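You operate a simulated robot arm through the tools that you are given. There is no shell and no other tool. Be economical: measure what you need, move in short steps, check, and stop when the job is done.

Carry out the task below with a simulated robot arm. There is one attempt and no reset: what you move stays moved.

Task
Slip each letter into the file with its heading, and stand both files in their slots of the sorter.

Only the result counts: the job must be done as asked and must still hold three seconds after the hand-in. Knocking over, shifting, dropping, spilling or breaking anything else fails it.

Robot
A 7-joint arm with a two-finger parallel gripper, fixed in place. Base frame: the origin is at the foot of the arm, x ahead of it, y to its left, z up; the work surface is at about z = 750. Units: mm, rad, N and s.
With the tool pointing down near the work surface it reaches from about 300 to 680 mm from the base axis. Its first joint turns from -1.152 to 1.152 rad. Payload 1.57 kg.
The tool frame sits at the grasp point between the pads (the TCP): z along the fingers, y along the line on which they close. The tips reach 30 mm beyond it. Largest opening 110 mm; finger width 24, thickness 12; the body of the gripper, 48 by 112 mm, starts 78 mm behind the TCP.
Orientation is told as [roll, pitch, yaw] about the base's x, y, z axes, in that order, counted from this pose: with the fingers straight down and closing along the base's y, the tool's x points along the base's -x, its y along +y and its z along -z.

Tools
- The arm moves only by the tool jog_arm. Its arguments are lists of equal length, an entry for each row: "translation": the shift along the base's x, y, z in mm, a list of three; "angular": the turn, a rotation vector about the base's x, y, z in degrees, a list of three; "grip": the finger opening in mm, from 0 to 110. In form: {"translation": [[tx, ty, tz], ...], "angular": [[ax, ay, az], ...], "grip": [grip, ...]}. A call has 1 to 12 rows; each row shifts and turns the commanded pose from where the row before left it. A row lasts 0.2 s, in which the tool goes at most 50 mm and 0.15 rad; a call with a longer step from one row to the next is refused whole, and so is a gripper value outside its range. A pose out of reach is approached as far as the arm can. The call stops where the force on the tool passes 40 N (or 10 N more than at its start, if that is more) or the arm is blocked; 0.2 s more then pass. The fingers move at their own pace (about 108 mm/s each) and stop on an object; they squeeze with about 26 N. The grip force told is the motor's: it shows also when the fingers shut on nothing. Time passes only in rows, and 0.2 s behind the last, so rows that do not move let the fingers close. The reply holds the time, the measured pose of the TCP, the force on the tool along the base axes, the opening and the grip force, in the units named above and with some noise, with the torque about the TCP (base axes, N m) and any sound that the robot's microphone picked up, and new pictures: "views" is both (left out), scene, wrist or none.
- Cameras (640 x 400 px; columns grow to the right, rows downward): "scene" is fixed at [163.5, -392.9, 1396.7]; the picture's right is [0.78, -0.63, 0.00], its down [-0.41, -0.50, -0.77] and it looks along [0.48, 0.59, -0.64] (base axes); focal length 337 px, centre (320, 200). "wrist" rides on the gripper at [70, 16, -141] in the tool frame; the picture's right is [-0.23, 0.97, 0.00], its down [-0.86, -0.20, -0.48] and it looks along [-0.47, -0.11, 0.88] (tool axes); focal length 222 px, centre (320, 200). There is no depth. A picture from a camera that has moved, and an enlarged one, comes with that camera's place and axes in the base frame and with its lens.
- inspect(camera, box): a new picture of the part [left, top, right, bottom] of that camera's present view, enlarged. It takes no simulated time.
- finish_job(): hands the job in; it is judged then, once.

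Work in short steps. Places have to be worked out from the pictures, the camera data and where the tool is seen: move nearer, look again, correct. Check each grasp and each placing, and mend what went wrong. You have 120 turns and 200 pictures in all, those below and enlarged ones among them. Open the gripper and draw the arm clear of the work before you hand the job in, unless the task says otherwise; then end with one line.

The tools are called after "Call:" as a command line: name --argument value ..., lists and objects as JSON in quotes. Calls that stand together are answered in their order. jog_arm: Moves the arm, as the interface text tells. Its arguments: {"type":"object","properties":{"translation":{"type":"array","items":{"type":"array","items":{"type":"number"}}},"angular":{"type":"array","items":{"type":"array","items":{"type":"number"}}},"grip":{"type":"array","items":{"type":"number"}},"views":{"type":"string","enum":["both","scene","wrist","none"]}},"required":["translation","angular","grip"]} The other tools are called the same way: inspect (camera, box) takes an enlarged picture of a part of a camera's view; finish_job () hands the job in.

At the start:

```text
t: 0.0
position: [418.4, -75.4, 1118.3]
orientation: [0.0, 0.0, 0.001]
contact_force: [0.2, -0.2, 0.0]
wrist_torque: [0.01, -0.02, 0.02]
grip_width: 110.0
gripper_force: 0.1
```

scene: 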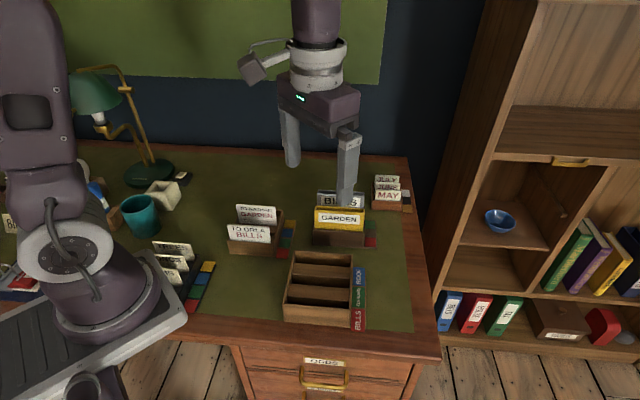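
wrist: 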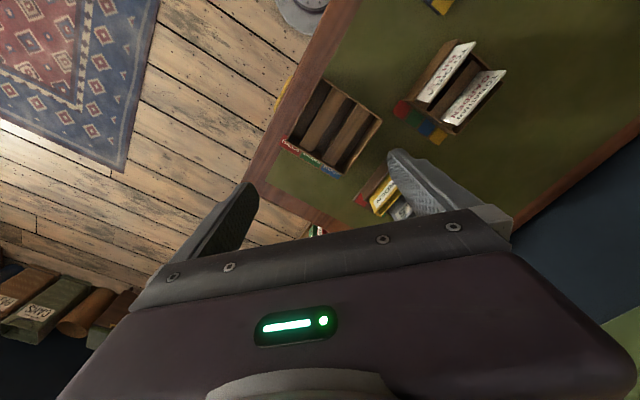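

I'll look closely at the files, letters and sorter first.

Call:
inspect --camera "scene" --box '[220, 180, 320, 260]'

Call:
inspect --camera "scene" --box '[300, 170, 420, 260]'

Call:
inspect --camera "scene" --box '[270, 235, 390, 335]'

Call:
inspect --camera "wrist" --box '[270, 30, 520, 230]'

```text
5.00 times, centred on (270, 220) of scene
camera zoom: at [163.5, -392.9, 1396.7], right [0.78, -0.63, 0.0], down [-0.41, -0.5, -0.77], along [0.48, 0.59, -0.64], focal length 1684 px, centre (570, 100)
```

zoom: 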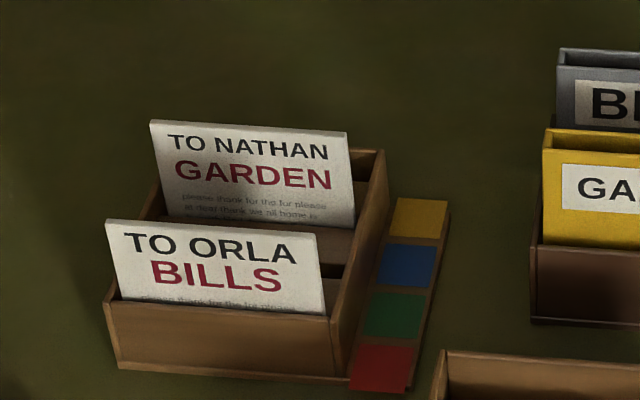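

```text
4.44 times, centred on (360, 215) of scene
camera zoom: at [163.5, -392.9, 1396.7], right [0.78, -0.63, 0.0], down [-0.41, -0.5, -0.77], along [0.48, 0.59, -0.64], focal length 1497 px, centre (142, 133)
```

zoom: 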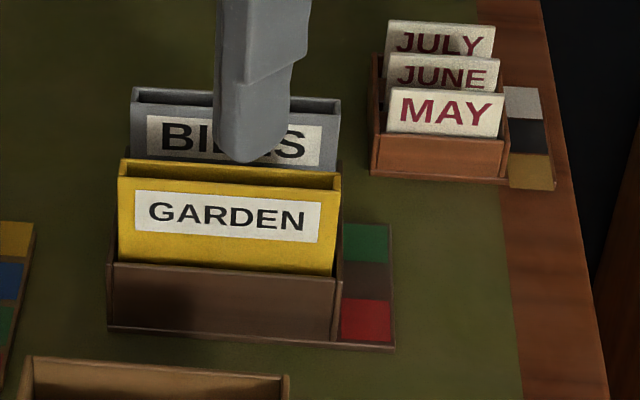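

```text
4.00 times, centred on (330, 285) of scene
camera zoom: at [163.5, -392.9, 1396.7], right [0.78, -0.63, 0.0], down [-0.41, -0.5, -0.77], along [0.48, 0.59, -0.64], focal length 1348 px, centre (280, -140)
```

zoom: 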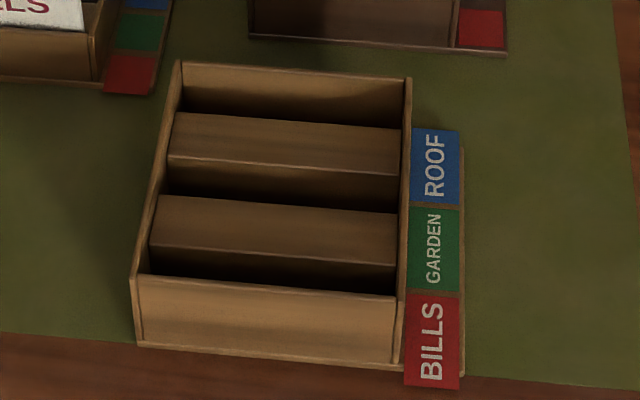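

```text
2.00 times, centred on (395, 130) of wrist
camera zoom: at [348.4, -59.9, 1259.4], right [0.23, 0.97, 0.0], down [0.86, -0.2, 0.48], along [0.47, -0.11, -0.88], focal length 444 px, centre (170, 340)
```

zoom: 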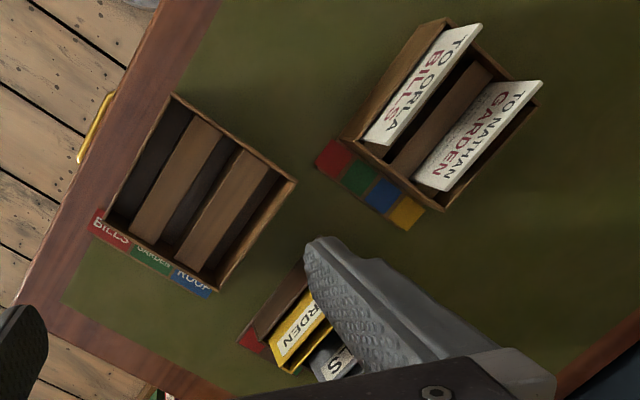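

All trays share one orientation (faces along about (0.73,-0.68), normal about (0.68,0.73)). I'll yaw the tool -43° and hover over the letter tray for a closer view.

Call:
jog_arm --translation '[[-5, 40, -18], [-5, 40, -18], [-5, 40, -18], [-5, 40, -18], [-4, 40, -18], [-4, 40, -18], [0, 0, 0]]' --angular '[[0, 0, -7.17], [0, 0, -7.17], [0, 0, -7.17], [0, 0, -7.17], [0, 0, -7.17], [0, 0, -7.15], [0, 0, 0]]' --grip '[110, 110, 110, 110, 110, 110, 110]'

```text
t: 1.6
position: [388.0, 164.4, 1006.1]
orientation: [-0.001, -0.002, -0.749]
contact_force: [-0.6, 0.0, 0.2]
wrist_torque: [-0.02, 0.01, 0.02]
grip_width: 110.0
gripper_force: 0.1
camera wrist: at [348.8, 223.5, 1149.0], right [0.83, 0.56, 0.0], down [0.49, -0.73, 0.48], along [0.27, -0.4, -0.88], focal length 222 px, centre (320, 200)
```

scene: 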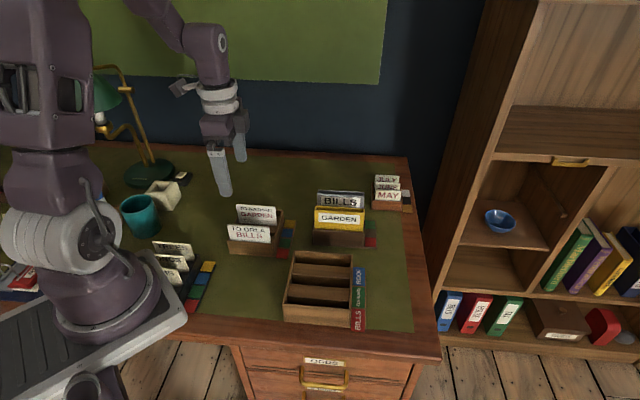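
wrist: 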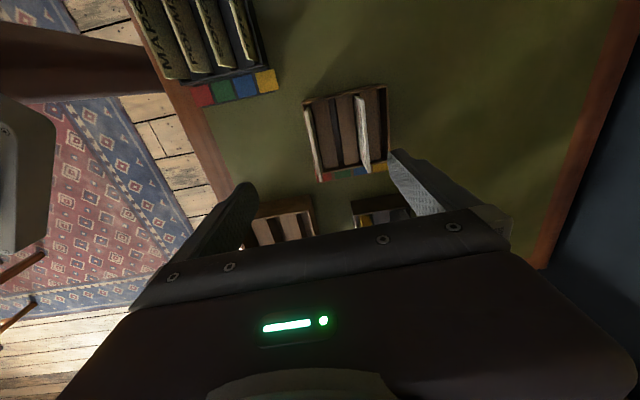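

The letter tray is nicely in view; enlarging it to measure the letters.

Call:
inspect --camera "wrist" --box '[280, 75, 440, 195]'

Call:
inspect --camera "scene" --box '[300, 180, 420, 255]'

```text
3.33 times, centred on (360, 135) of wrist
camera zoom: at [348.8, 223.5, 1149.0], right [0.83, 0.56, 0.0], down [0.49, -0.73, 0.48], along [0.27, -0.4, -0.88], focal length 740 px, centre (187, 417)
```

zoom: 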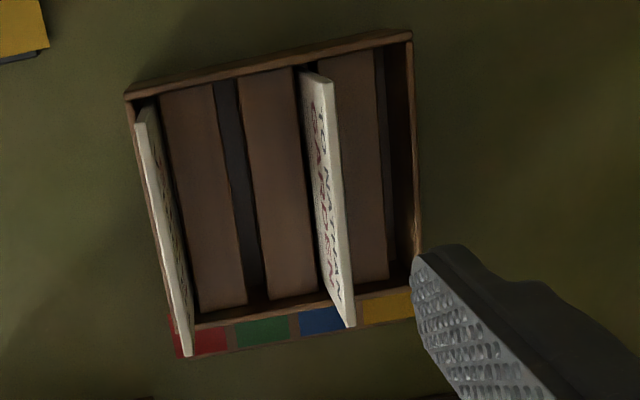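

```text
5.33 times, centred on (360, 218) of scene
camera zoom: at [163.6, -392.9, 1396.7], right [0.78, -0.63, 0.0], down [-0.41, -0.5, -0.77], along [0.48, 0.59, -0.64], focal length 1797 px, centre (107, 107)
```

zoom: 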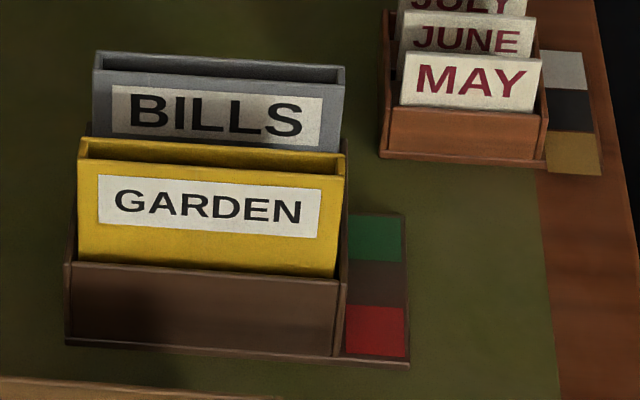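

Letters stand parallel to the tool's x axis (the -43° yaw is right), tops at about z 857. I'll transport the files first; hovering over the file tray to measure.

Call:
jog_arm --translation '[[38, -24, 0], [38, -24, 0], [38, -24, 0], [38, -24, 0], [38, -24, 0], [0, 0, 0]]' --angular '[[0, 0, 0], [0, 0, 0], [0, 0, 0], [0, 0, 0], [0, 0, 0], [0, 0, 0]]' --grip '[110, 110, 110, 110, 110, 110]' --views "wrist"

```text
t: 3.0
position: [580.1, 45.9, 1007.7]
orientation: [0.0, 0.0, -0.75]
contact_force: [0.4, 0.3, -0.3]
wrist_torque: [0.0, -0.01, 0.02]
grip_width: 110.2
gripper_force: 0.1
camera wrist: at [541.4, 104.2, 1150.8], right [0.83, 0.56, 0.0], down [0.49, -0.73, 0.48], along [0.27, -0.4, -0.88], focal length 222 px, centre (320, 200)
```

wrist: 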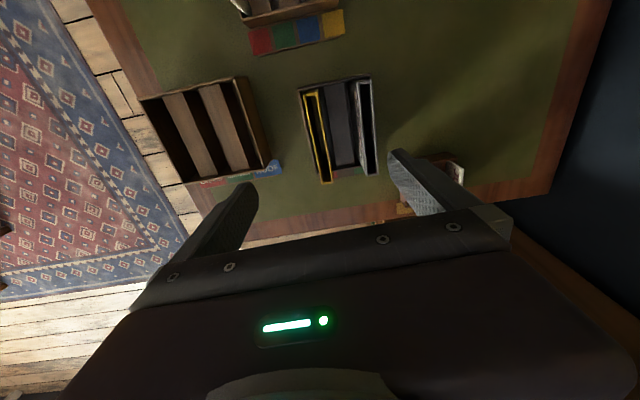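

Call:
inspect --camera "wrist" --box '[270, 65, 430, 195]'

Call:
inspect --camera "wrist" --box '[130, 65, 290, 195]'

```text
3.08 times, centred on (350, 130) of wrist
camera zoom: at [541.4, 104.2, 1150.8], right [0.83, 0.56, 0.0], down [0.49, -0.73, 0.48], along [0.27, -0.4, -0.88], focal length 684 px, centre (228, 415)
```

zoom: 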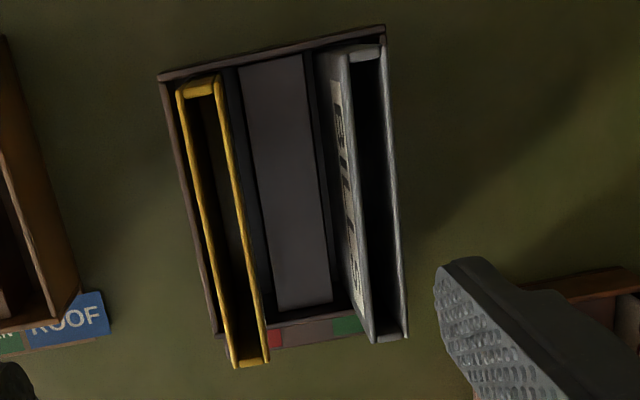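

```text
3.08 times, centred on (210, 130) of wrist
camera zoom: at [541.4, 104.2, 1150.8], right [0.83, 0.56, 0.0], down [0.49, -0.73, 0.48], along [0.27, -0.4, -0.88], focal length 684 px, centre (658, 415)
```

zoom: 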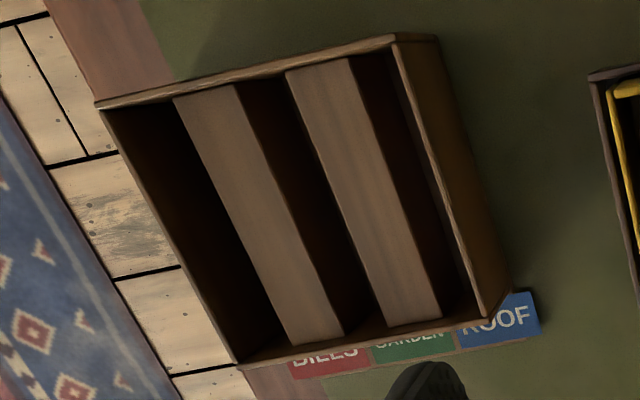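

The GARDEN file sits right under the TCP (top ≈ z 866, ~16 mm thick). Before gripping, I measure the sorter slots from directly above, yawing about 2.4° more to match what the pictures show.

Call:
jog_arm --translation '[[-35.5, -26, 0], [-35.5, -26, 0], [-35.5, -26, 0], [-35.5, -26, 0], [0, 0, 0]]' --angular '[[0, 0, -2.4], [0, 0, 0], [0, 0, 0], [0, 0, 0], [0, 0, 0]]' --grip '[110, 110, 110, 110, 110]' --views "wrist"

Call:
inspect --camera "wrist" --box '[240, 65, 400, 195]'

Call:
inspect --camera "scene" --box '[210, 190, 370, 290]'

```text
t: 4.2
position: [437.2, -59.0, 1010.4]
orientation: [-0.001, 0.0, -0.793]
contact_force: [-0.1, 0.7, -1.0]
wrist_torque: [0.04, 0.01, 0.0]
grip_width: 109.8
gripper_force: 0.1
camera wrist: at [399.5, 1.7, 1151.1], right [0.85, 0.52, 0.0], down [0.46, -0.75, 0.48], along [0.25, -0.41, -0.88], focal length 222 px, centre (320, 200)
```

wrist: 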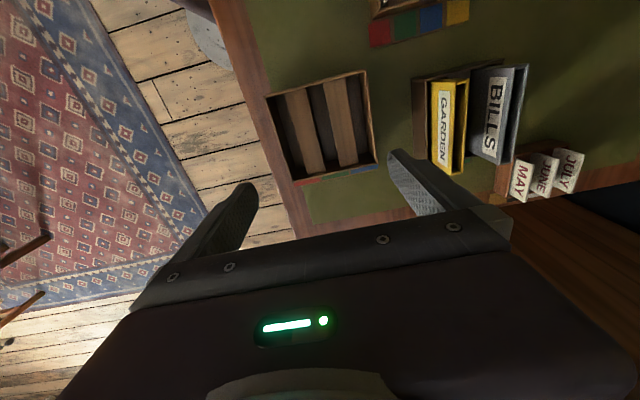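

```text
3.08 times, centred on (320, 130) of wrist
camera zoom: at [399.5, 1.7, 1151.1], right [0.85, 0.52, 0.0], down [0.46, -0.75, 0.48], along [0.25, -0.41, -0.88], focal length 684 px, centre (320, 415)
```

zoom: 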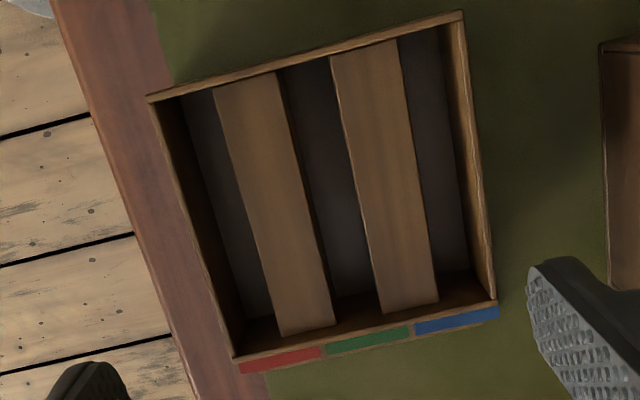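

```text
4.00 times, centred on (290, 240) of scene
camera zoom: at [163.5, -392.9, 1396.7], right [0.78, -0.63, 0.0], down [-0.41, -0.5, -0.77], along [0.48, 0.59, -0.64], focal length 1348 px, centre (440, 40)
```

zoom: 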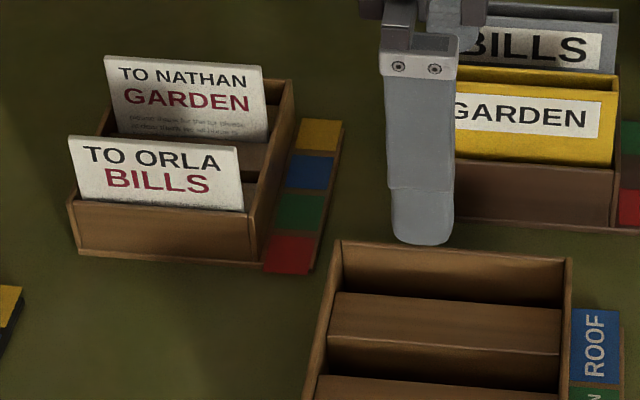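

Middle slot centre works out at about (443,-56), BILLS slot 57 mm in front of it; yaw now parallel. Going back over the GARDEN file and down to just above it.

Call:
jog_arm --translation '[[35.5, 26, 0], [35.5, 26, 0], [35.5, 26, 0], [35.5, 26, 0], [0, 0, -40], [0, 0, -40], [0, 0, 0]]' --angular '[[0, 0, 0], [0, 0, 0], [0, 0, 0], [0, 0, 0], [0, 0, 0], [0, 0, 0], [0, 0, 0]]' --grip '[90, 70, 52, 52, 52, 52, 52]'

Call:
inspect --camera "wrist" --box '[240, 80, 400, 220]'

Call:
inspect --camera "scene" --box '[280, 160, 400, 260]'

```text
t: 5.8
position: [580.0, 44.5, 929.5]
orientation: [0.0, 0.001, -0.791]
contact_force: [-0.4, -0.5, 0.3]
wrist_torque: [0.02, 0.02, 0.0]
grip_width: 51.9
gripper_force: 0.0
camera wrist: at [541.9, 104.6, 1071.6], right [0.85, 0.52, 0.0], down [0.46, -0.75, 0.48], along [0.25, -0.41, -0.88], focal length 222 px, centre (320, 200)
```

scene: 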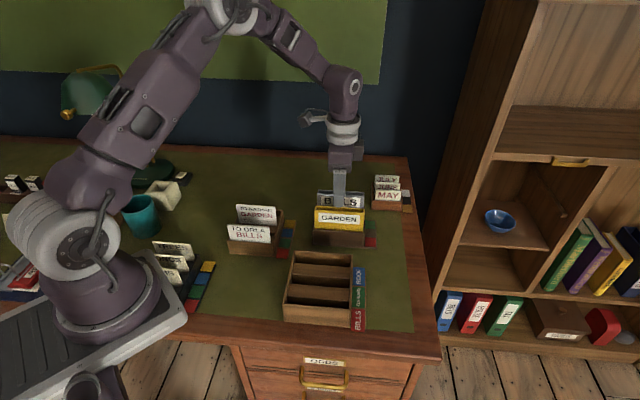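
wrist: 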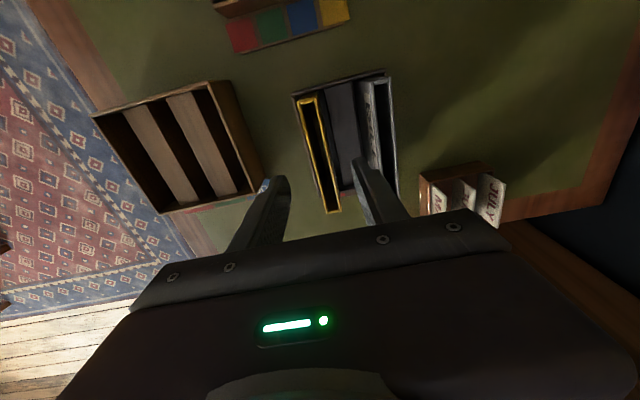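

```text
2.86 times, centred on (320, 150) of wrist
camera zoom: at [541.9, 104.6, 1071.6], right [0.85, 0.52, 0.0], down [0.46, -0.75, 0.48], along [0.25, -0.41, -0.88], focal length 635 px, centre (320, 343)
```

zoom: 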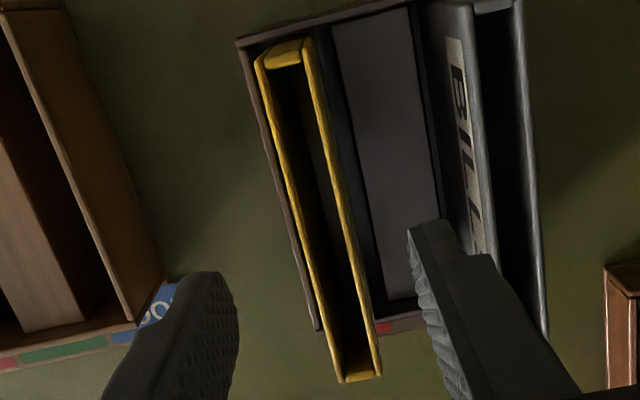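

```text
4.00 times, centred on (340, 210) of scene
camera zoom: at [163.6, -392.9, 1396.7], right [0.78, -0.63, 0.0], down [-0.41, -0.5, -0.77], along [0.48, 0.59, -0.64], focal length 1348 px, centre (240, 160)
```

zoom: 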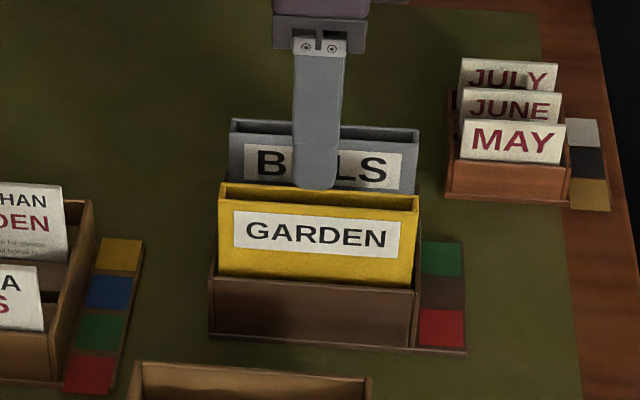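

Only ~1.5 mm off along the closing line. Lowering 80 mm and closing on the file.

Call:
jog_arm --translation '[[1, 1, -30], [0, 0, -30], [0, 0, -20], [0, 0, 0], [0, 0, 0], [0, 0, 0]]' --angular '[[0, 0, 0], [0, 0, 0], [0, 0, 0], [0, 0, 0], [0, 0, 0], [0, 0, 0]]' --grip '[52, 52, 52, 20, 10, 10]'

```text
t: 7.2
position: [579.4, 43.7, 848.9]
orientation: [0.0, 0.0, -0.792]
contact_force: [-0.6, -0.5, 0.0]
wrist_torque: [-0.07, 0.04, 0.02]
grip_width: 17.2
gripper_force: 25.6
camera wrist: at [542.9, 104.0, 992.1], right [0.85, 0.52, 0.0], down [0.46, -0.75, 0.48], along [0.25, -0.41, -0.88], focal length 222 px, centre (320, 200)
```

scene: 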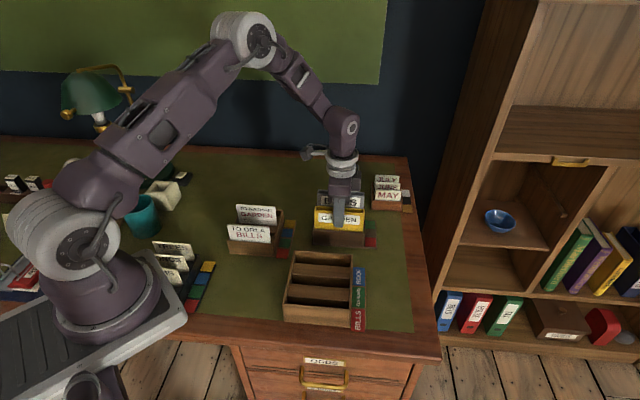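
wrist: 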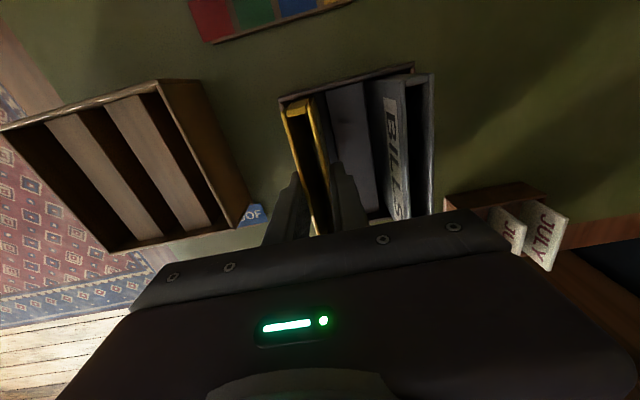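

Grip holds at 17.2 mm. Lifting straight up, 110 mm, and checking.

Call:
jog_arm --translation '[[0, 0, 20], [0, 0, 30], [0, 0, 30], [0, 0, 30], [0, 0, 0]]' --angular '[[0, 0, 0], [0, 0, 0], [0, 0, 0], [0, 0, 0], [0, 0, 0]]' --grip '[10, 10, 10, 10, 10]' --views "scene"

Call:
inspect --camera "scene" --box '[280, 160, 400, 260]'

```text
t: 8.4
position: [579.1, 45.3, 961.1]
orientation: [0.0, 0.001, -0.792]
contact_force: [-0.3, 0.5, -0.8]
wrist_torque: [0.0, -0.02, 0.02]
grip_width: 17.4
gripper_force: 25.9
```

scene: 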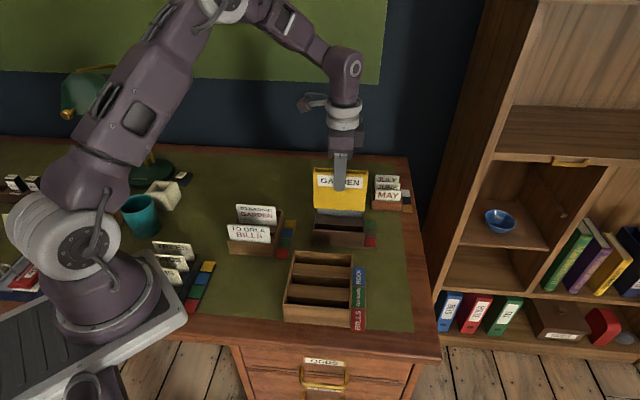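

```text
4.00 times, centred on (340, 210) of scene
camera zoom: at [163.6, -392.9, 1396.7], right [0.78, -0.63, 0.0], down [-0.41, -0.5, -0.77], along [0.48, 0.59, -0.64], focal length 1348 px, centre (240, 160)
```

zoom: 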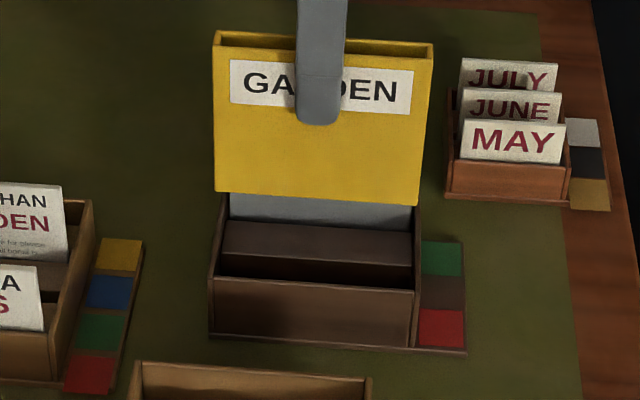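

Clean lift. Carrying it over the middle (GARDEN) slot and stopping with the bottom just above the sorter.

Call:
jog_arm --translation '[[-34, -25.4, 0], [-34, -25.4, 0], [-34, -25.4, 0], [-34.2, -25.2, 0], [0, 0, -35], [0, 0, 0], [0, 0, 0]]' --angular '[[0, 0, 0], [0, 0, 0], [0, 0, 0], [0, 0, 0], [0, 0, 0], [0, 0, 0], [0, 0, 0]]' --grip '[10, 10, 10, 10, 10, 10, 10]'

Call:
inspect --camera "scene" --box '[260, 210, 380, 330]'

Call:
inspect --camera "wrist" --box '[220, 60, 420, 220]'

```text
t: 10.0
position: [445.2, -55.5, 925.1]
orientation: [-0.001, -0.001, -0.793]
contact_force: [-1.3, -0.5, -0.1]
wrist_torque: [0.02, 0.01, -0.01]
grip_width: 17.5
gripper_force: 26.5
camera wrist: at [407.1, 4.0, 1067.2], right [0.85, 0.52, 0.0], down [0.46, -0.75, 0.48], along [0.25, -0.41, -0.88], focal length 222 px, centre (320, 200)
```

scene: 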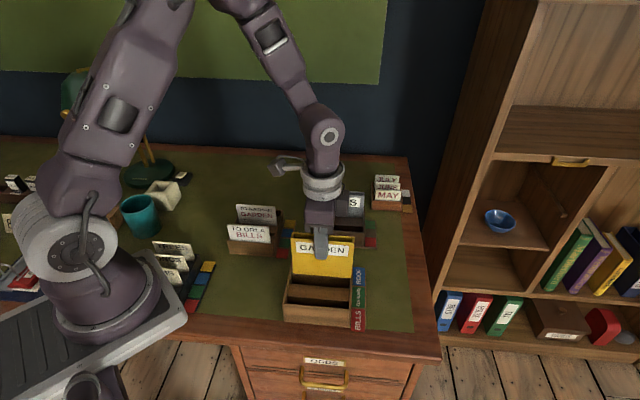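
wrist: 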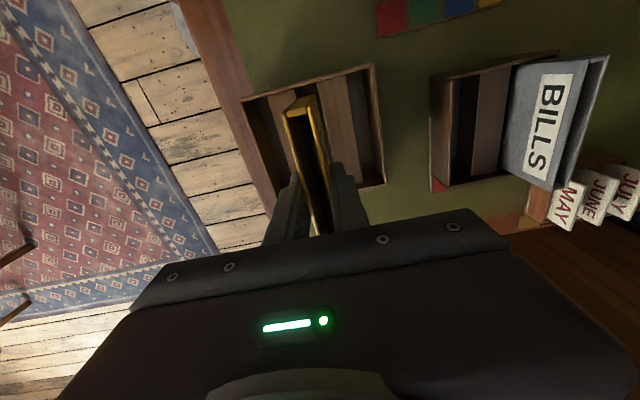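

```text
3.33 times, centred on (320, 270) of scene
camera zoom: at [163.5, -392.9, 1396.7], right [0.78, -0.63, 0.0], down [-0.41, -0.5, -0.77], along [0.48, 0.59, -0.64], focal length 1123 px, centre (320, -33)
```

zoom: 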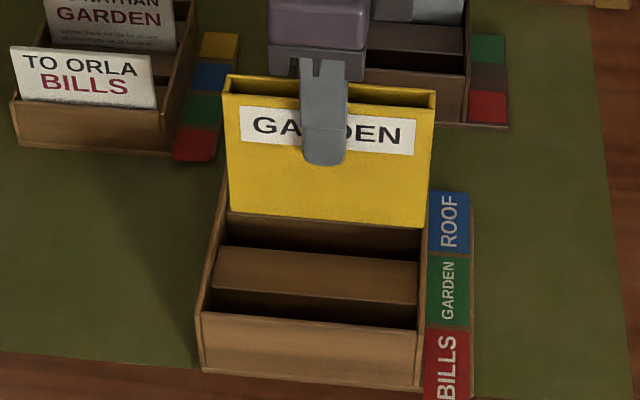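

```text
2.50 times, centred on (320, 140) of wrist
camera zoom: at [407.1, 4.0, 1067.2], right [0.85, 0.52, 0.0], down [0.46, -0.75, 0.48], along [0.25, -0.41, -0.88], focal length 555 px, centre (320, 350)
```

zoom: 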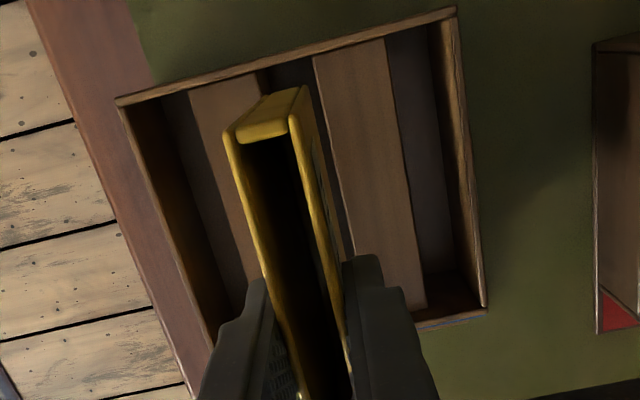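

File is lined up with the middle slot. Lowering in small steps.

Call:
jog_arm --translation '[[0, 0, -15], [0, 0, -15], [0, 0, -15], [0, 0, -10], [0, 0, -8], [0, 0, -5], [0, 0, 0]]' --angular '[[0, 0, 0], [0, 0, 0], [0, 0, 0], [0, 0, 0], [0, 0, 0], [0, 0, 0], [0, 0, 0]]' --grip '[10, 10, 10, 10, 10, 10, 10]' --views "scene"

Call:
inspect --camera "scene" --box '[260, 210, 380, 330]'

```text
t: 11.0
position: [443.7, -54.3, 872.4]
orientation: [0.002, 0.002, -0.794]
contact_force: [-8.2, 4.2, 21.9]
wrist_torque: [-0.71, -0.53, -0.17]
grip_width: 17.4
gripper_force: 25.8
stopped in row 5: the force on the tool passed its limit at 66 N (the readings are from after the stop); the commanded pose is now the measured one
```

scene: 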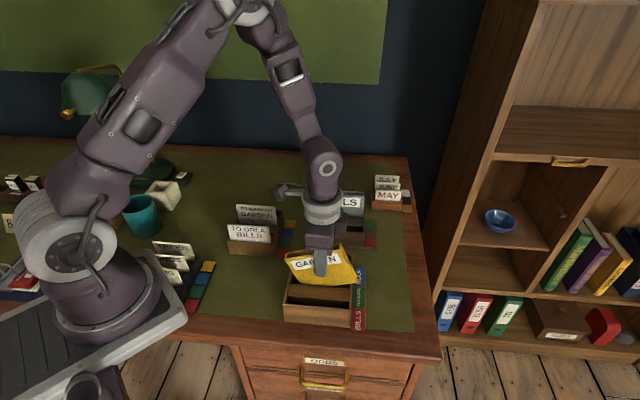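

```text
3.33 times, centred on (320, 270) of scene
camera zoom: at [163.0, -392.7, 1396.8], right [0.78, -0.63, 0.0], down [-0.41, -0.5, -0.77], along [0.48, 0.59, -0.64], focal length 1123 px, centre (320, -33)
```

zoom: 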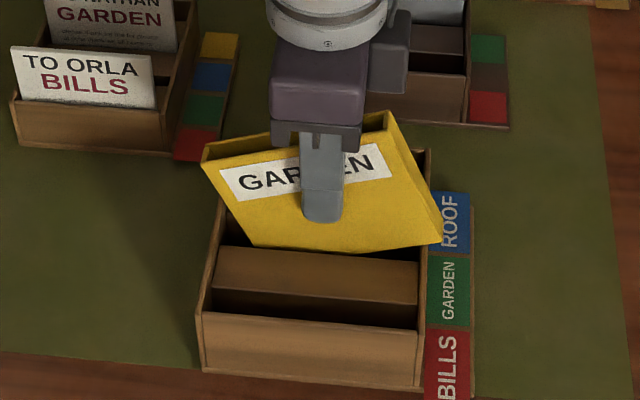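

The right end of the file landed on the sorter's right side wall and pivoted in the grip. Lifting clear to see the tilt and re-measure.

Call:
jog_arm --translation '[[0, 0, 20], [0, 0, 30], [0, 0, 30], [0, 0, 0]]' --angular '[[0, 0, 0], [0, 0, 0], [0, 0, 0], [0, 0, 0]]' --grip '[10, 10, 10, 10]'

Call:
inspect --camera "scene" --box '[260, 190, 380, 330]'

Call:
inspect --camera "wrist" --box '[200, 50, 420, 220]'

```text
t: 12.0
position: [443.7, -54.1, 952.8]
orientation: [0.001, 0.004, -0.794]
contact_force: [-0.5, -0.1, -0.4]
wrist_torque: [0.0, 0.01, 0.02]
grip_width: 17.7
gripper_force: 26.1
camera wrist: at [406.2, 5.7, 1094.6], right [0.85, 0.52, 0.0], down [0.46, -0.75, 0.48], along [0.25, -0.41, -0.88], focal length 222 px, centre (320, 200)
```

scene: 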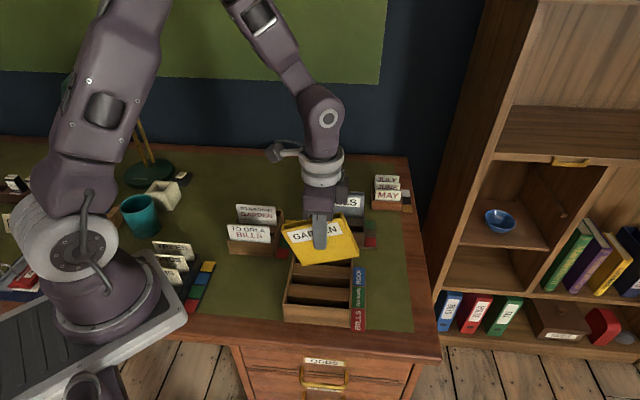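
wrist: 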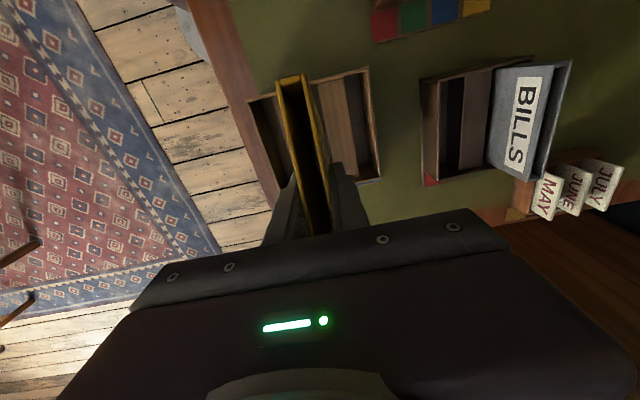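

```text
2.86 times, centred on (320, 260) of scene
camera zoom: at [163.5, -392.9, 1396.7], right [0.78, -0.63, 0.0], down [-0.41, -0.5, -0.77], along [0.48, 0.59, -0.64], focal length 962 px, centre (320, 29)
```

zoom: 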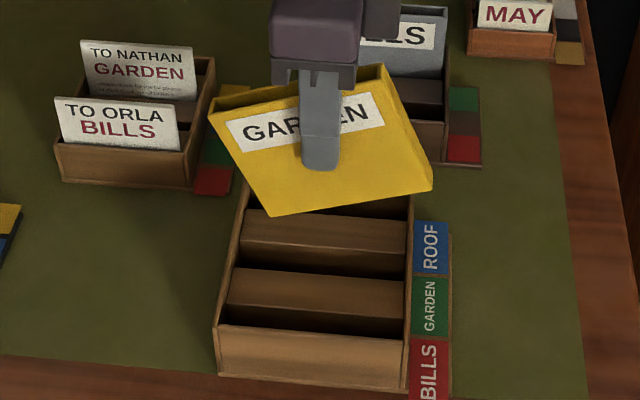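

```text
2.35 times, centred on (310, 135) of wrist
camera zoom: at [406.2, 5.7, 1094.6], right [0.85, 0.52, 0.0], down [0.46, -0.75, 0.48], along [0.25, -0.41, -0.88], focal length 523 px, centre (344, 353)
```

zoom: 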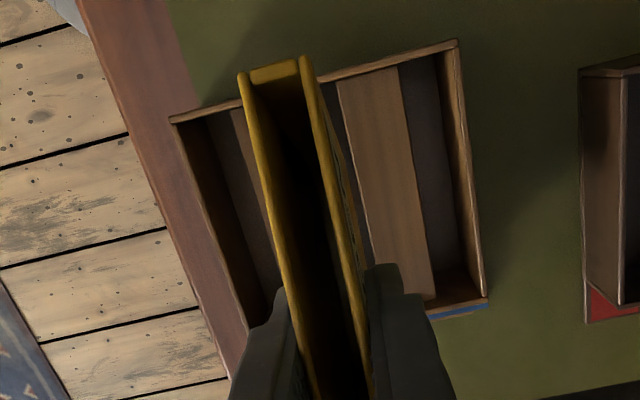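

File tilted ~20° and slid ~20 mm in the grip. I'll rotate the tool about the closing axis to level the file, then re-measure its ends against the slot.

Call:
jog_arm --translation '[[0, 0, 5], [0, 0, 0], [0, 0, 0], [0, 0, 0]]' --angular '[[4.87, 4.8, 0], [4.87, 4.8, 0], [4.87, 4.8, 0], [0, 0, 0]]' --grip '[10, 10, 10, 10]'

Call:
inspect --camera "scene" --box '[260, 190, 380, 340]'

Call:
inspect --camera "wrist" --box '[200, 50, 420, 220]'

```text
t: 13.0
position: [444.2, -55.4, 955.0]
orientation: [0.001, 0.362, -0.791]
contact_force: [0.1, -0.2, -0.5]
wrist_torque: [0.03, 0.02, -0.04]
grip_width: 17.6
gripper_force: 25.8
camera wrist: at [445.0, -33.7, 1113.5], right [0.84, 0.53, -0.08], down [0.54, -0.83, 0.15], along [0.01, -0.17, -0.99], focal length 222 px, centre (320, 200)
```

scene: 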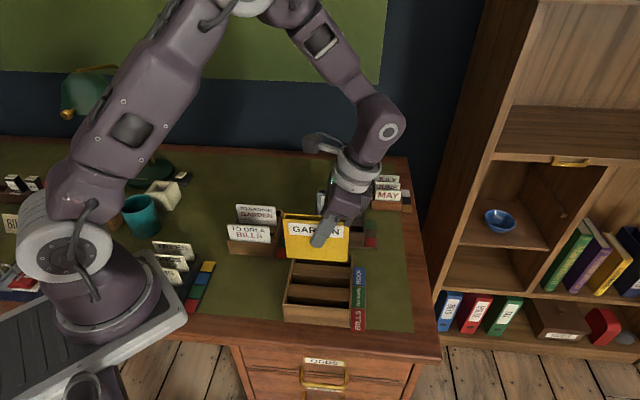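
wrist: 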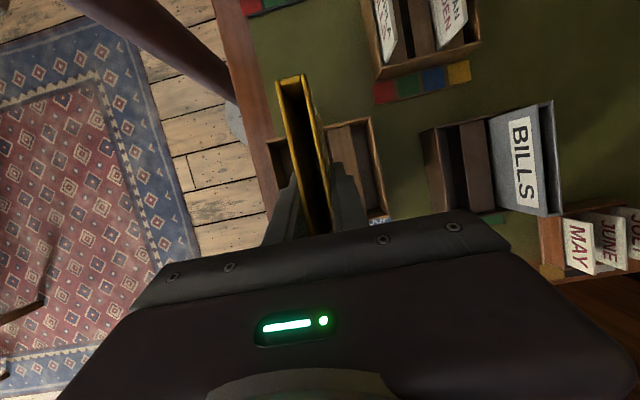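

```text
2.67 times, centred on (320, 265) of scene
camera zoom: at [163.6, -392.9, 1396.7], right [0.78, -0.63, 0.0], down [-0.41, -0.5, -0.77], along [0.48, 0.59, -0.64], focal length 898 px, centre (320, 27)
```

zoom: 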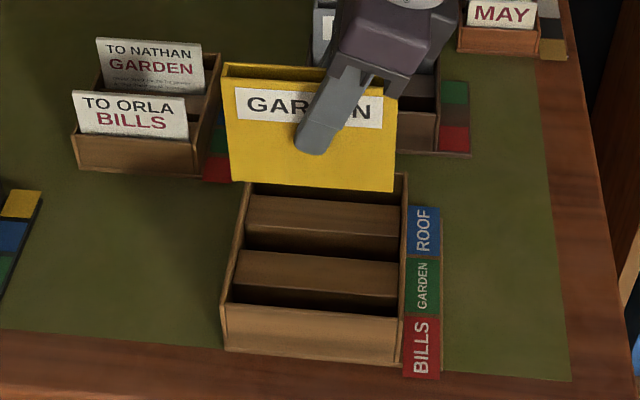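

```text
2.35 times, centred on (310, 135) of wrist
camera zoom: at [445.0, -33.7, 1113.5], right [0.84, 0.53, -0.08], down [0.54, -0.83, 0.15], along [0.01, -0.17, -0.99], focal length 523 px, centre (344, 353)
```

zoom: 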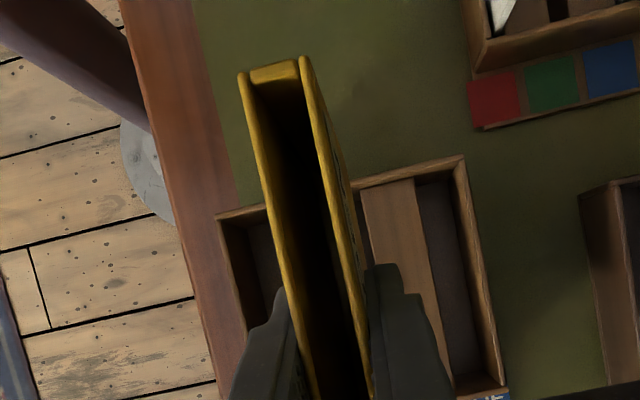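

Level to ~2°; file centre is ~6.5 mm too far left of the slot centre now. Correcting, finishing the levelling and lowering to just above the walls to verify.

Call:
jog_arm --translation '[[4.6, -4.6, 0], [0, 0, -25], [0, 0, -27], [0, 0, 0], [0, 0, 0]]' --angular '[[1.2, 1.2, 0], [0, 0, 0], [0, 0, 0], [0, 0, 0], [0, 0, 0]]' --grip '[10, 10, 10, 10, 10]' --views "none"

Call:
inspect --camera "scene" --box '[270, 220, 370, 320]'

Call:
inspect --camera "wrist" --box '[200, 50, 420, 220]'

```text
t: 14.2
position: [449.5, -58.6, 903.2]
orientation: [-0.001, 0.389, -0.791]
contact_force: [0.2, 0.2, -0.9]
wrist_torque: [-0.01, -0.02, 0.02]
grip_width: 17.7
gripper_force: 26.0
```

```text
4.00 times, centred on (320, 270) of scene
camera zoom: at [163.6, -392.9, 1396.7], right [0.78, -0.63, 0.0], down [-0.41, -0.5, -0.77], along [0.48, 0.59, -0.64], focal length 1348 px, centre (320, -80)
```

zoom: 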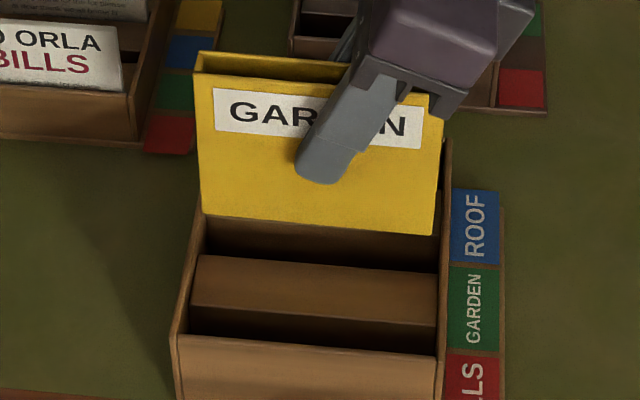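

```text
2.35 times, centred on (310, 135) of wrist
camera zoom: at [453.2, -40.4, 1061.5], right [0.84, 0.53, -0.09], down [0.54, -0.83, 0.12], along [-0.01, -0.15, -0.99], focal length 523 px, centre (344, 353)
```

zoom: 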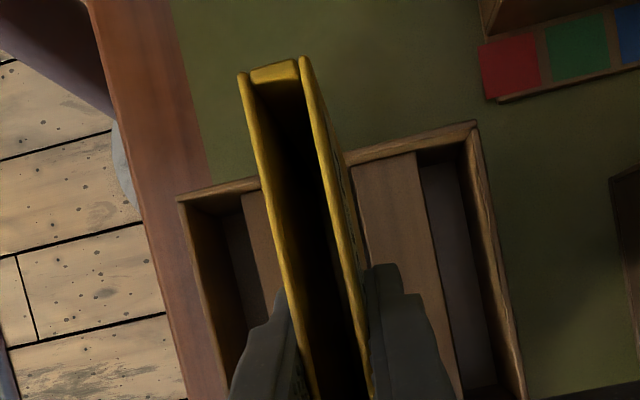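

Well centred now (~1 mm right shift to add). Lowering into the slot in two stages.

Call:
jog_arm --translation '[[0.6, -0.6, -7], [0, 0, -7], [0, 0, -6], [0, 0, -5], [0, 0, 0]]' --angular '[[0, 0, 0], [0, 0, 0], [0, 0, 0], [0, 0, 0], [0, 0, 0]]' --grip '[10, 10, 10, 10, 10]' --views "none"

Call:
inspect --camera "scene" --box '[270, 220, 370, 320]'

```text
t: 15.4
position: [449.2, -59.4, 879.4]
orientation: [0.003, 0.389, -0.793]
contact_force: [0.0, -0.6, -0.4]
wrist_torque: [0.01, -0.02, 0.04]
grip_width: 17.5
gripper_force: 25.3
```

```text
4.00 times, centred on (320, 270) of scene
camera zoom: at [163.6, -392.9, 1396.7], right [0.78, -0.63, 0.0], down [-0.41, -0.5, -0.77], along [0.48, 0.59, -0.64], focal length 1348 px, centre (320, -80)
```

zoom: 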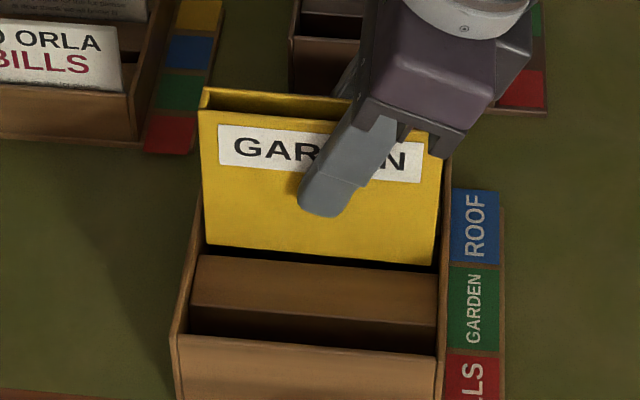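

No contact and it's between the side walls. Continuing down.

Call:
jog_arm --translation '[[0, 0, -6], [0, 0, -6], [0, 0, -6], [0, 0, -6], [0, 0, -6], [0, 0, -4], [0, 0, 0]]' --angular '[[0, 0, 0], [0, 0, 0], [0, 0, 0], [0, 0, 0], [0, 0, 0], [0, 0, 0], [0, 0, 0]]' --grip '[10, 10, 10, 10, 10, 10, 10]' --views "none"

Call:
inspect --camera "scene" --box '[270, 220, 370, 320]'

```text
t: 17.0
position: [449.7, -59.4, 845.4]
orientation: [-0.001, 0.389, -0.794]
contact_force: [-0.1, -0.3, -0.4]
wrist_torque: [0.04, -0.01, 0.01]
grip_width: 17.4
gripper_force: 26.0
```

```text
4.00 times, centred on (320, 270) of scene
camera zoom: at [163.6, -392.9, 1396.7], right [0.78, -0.63, 0.0], down [-0.41, -0.5, -0.77], along [0.48, 0.59, -0.64], focal length 1348 px, centre (320, -80)
```

zoom: 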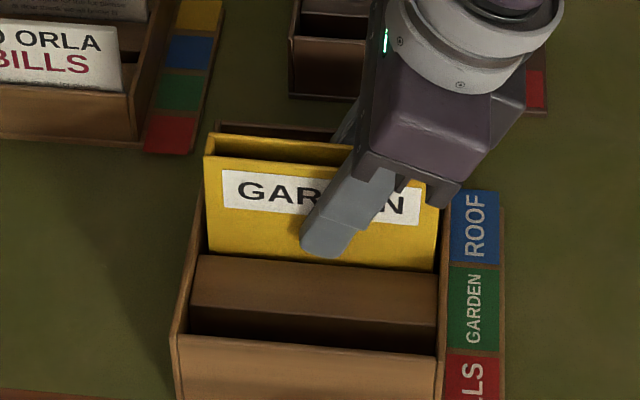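

In the slot, still free. Lowering 4 mm more, then releasing.

Call:
jog_arm --translation '[[0, 0, -4], [0, 0, 0], [0, 0, 0], [0, 0, 0]]' --angular '[[0, 0, 0], [0, 0, 0], [0, 0, 0], [0, 0, 0]]' --grip '[10, 24, 40, 40]' --views "none"

Call:
jog_arm --translation '[[0, 0, 30], [0, 0, 40], [0, 0, 40], [0, 0, 40], [0, 0, 0]]' --angular '[[0, 0, 0], [0, 0, 0], [-5.3, -5.2, 0], [-5.3, -5.2, 0], [-5.3, -5.2, 0]]' --grip '[40, 40, 60, 80, 80]'

Call:
inspect --camera "scene" --box '[260, 210, 380, 330]'

Call:
inspect --camera "wrist" --box '[240, 65, 400, 195]'

```text
t: 18.0
position: [448.8, -60.3, 841.4]
orientation: [0.0, 0.388, -0.79]
contact_force: [0.5, -0.2, -0.7]
wrist_torque: [0.01, 0.01, 0.03]
grip_width: 39.7
gripper_force: 0.0
```

```text
t: 19.2
position: [449.7, -61.6, 992.8]
orientation: [0.001, -0.001, -0.794]
contact_force: [1.0, 0.7, 0.1]
wrist_torque: [-0.08, 0.02, -0.02]
grip_width: 80.1
gripper_force: 0.0
camera wrist: at [413.2, -1.3, 1134.3], right [0.85, 0.52, 0.0], down [0.46, -0.75, 0.48], along [0.25, -0.41, -0.88], focal length 222 px, centre (320, 200)
```

scene: 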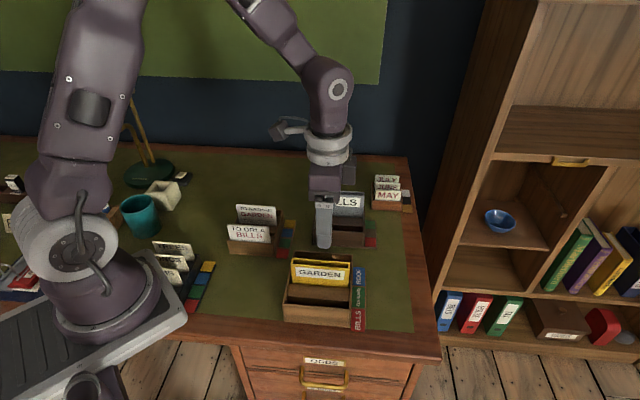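
wrist: 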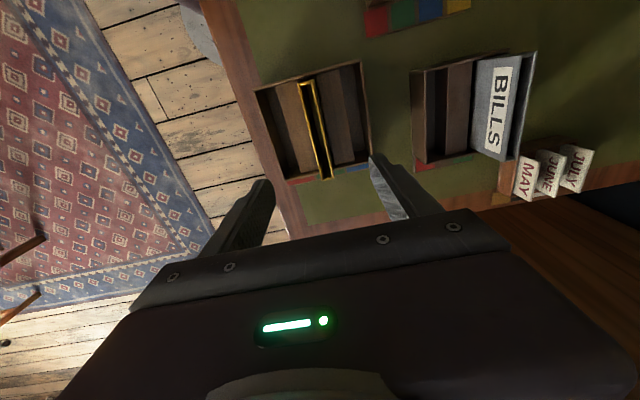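

```text
3.33 times, centred on (320, 270) of scene
camera zoom: at [163.5, -392.9, 1396.7], right [0.78, -0.63, 0.0], down [-0.41, -0.5, -0.77], along [0.48, 0.59, -0.64], focal length 1123 px, centre (320, -33)
```

zoom: 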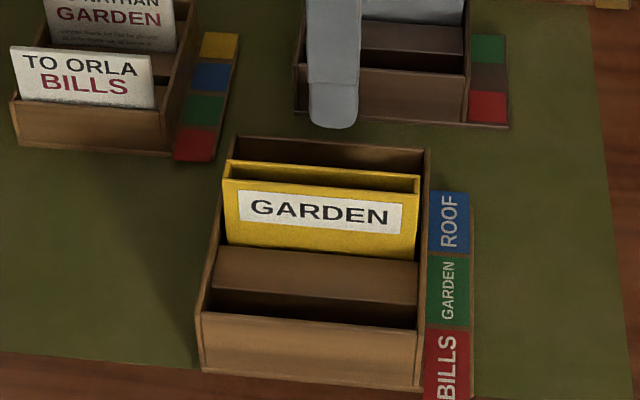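

```text
3.08 times, centred on (320, 130) of wrist
camera zoom: at [413.2, -1.3, 1134.3], right [0.85, 0.52, 0.0], down [0.46, -0.75, 0.48], along [0.25, -0.41, -0.88], focal length 684 px, centre (320, 415)
```

zoom: 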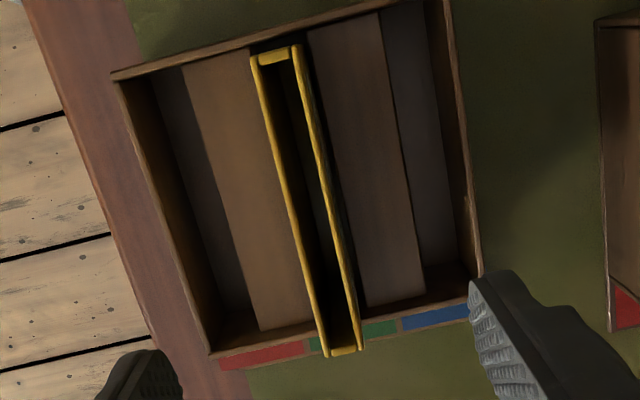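

GARDEN is seated and level in the middle slot. Now hover over the BILLS file.

Call:
jog_arm --translation '[[35.2, 30.1, 0], [35.2, 30.1, 0], [35.2, 30.1, 0], [35.2, 30.1, 0], [35.1, 30, 0], [0, 0, -30], [0, 0, -32], [0, 0, 0]]' --angular '[[0, 0, 0], [0, 0, 0], [0, 0, 0], [0, 0, 0], [0, 0, 0], [0, 0, 0], [0, 0, 0], [0, 0, 0]]' --grip '[80, 70, 60, 52, 52, 52, 52, 52]'

Call:
inspect --camera "wrist" --box '[240, 80, 400, 220]'

```text
t: 21.0
position: [625.6, 89.9, 927.3]
orientation: [0.0, -0.001, -0.794]
contact_force: [0.2, 0.1, -0.1]
wrist_torque: [0.01, -0.05, 0.03]
grip_width: 51.9
gripper_force: 0.1
camera wrist: at [588.9, 150.3, 1070.4], right [0.85, 0.52, 0.0], down [0.46, -0.75, 0.48], along [0.25, -0.41, -0.88], focal length 222 px, centre (320, 200)
```

scene: 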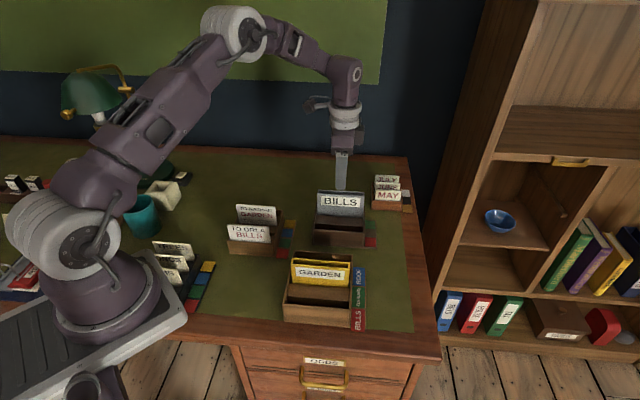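
wrist: 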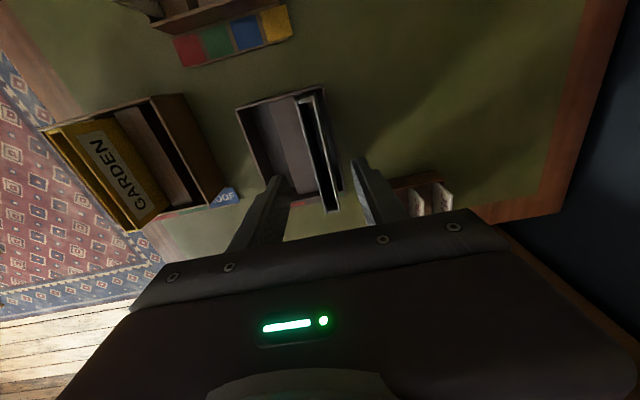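

```text
2.86 times, centred on (320, 150) of wrist
camera zoom: at [588.9, 150.3, 1070.4], right [0.85, 0.52, 0.0], down [0.46, -0.75, 0.48], along [0.25, -0.41, -0.88], focal length 635 px, centre (320, 343)
```

zoom: 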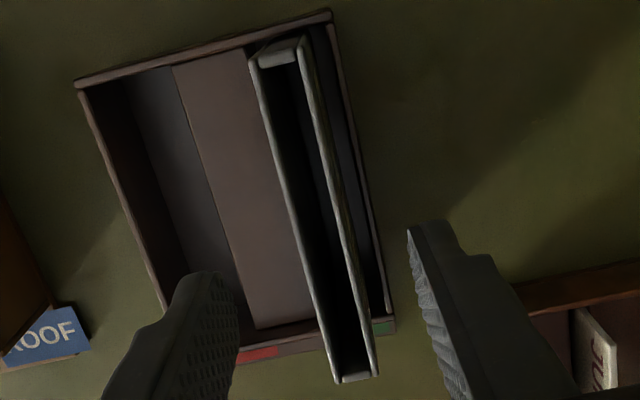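

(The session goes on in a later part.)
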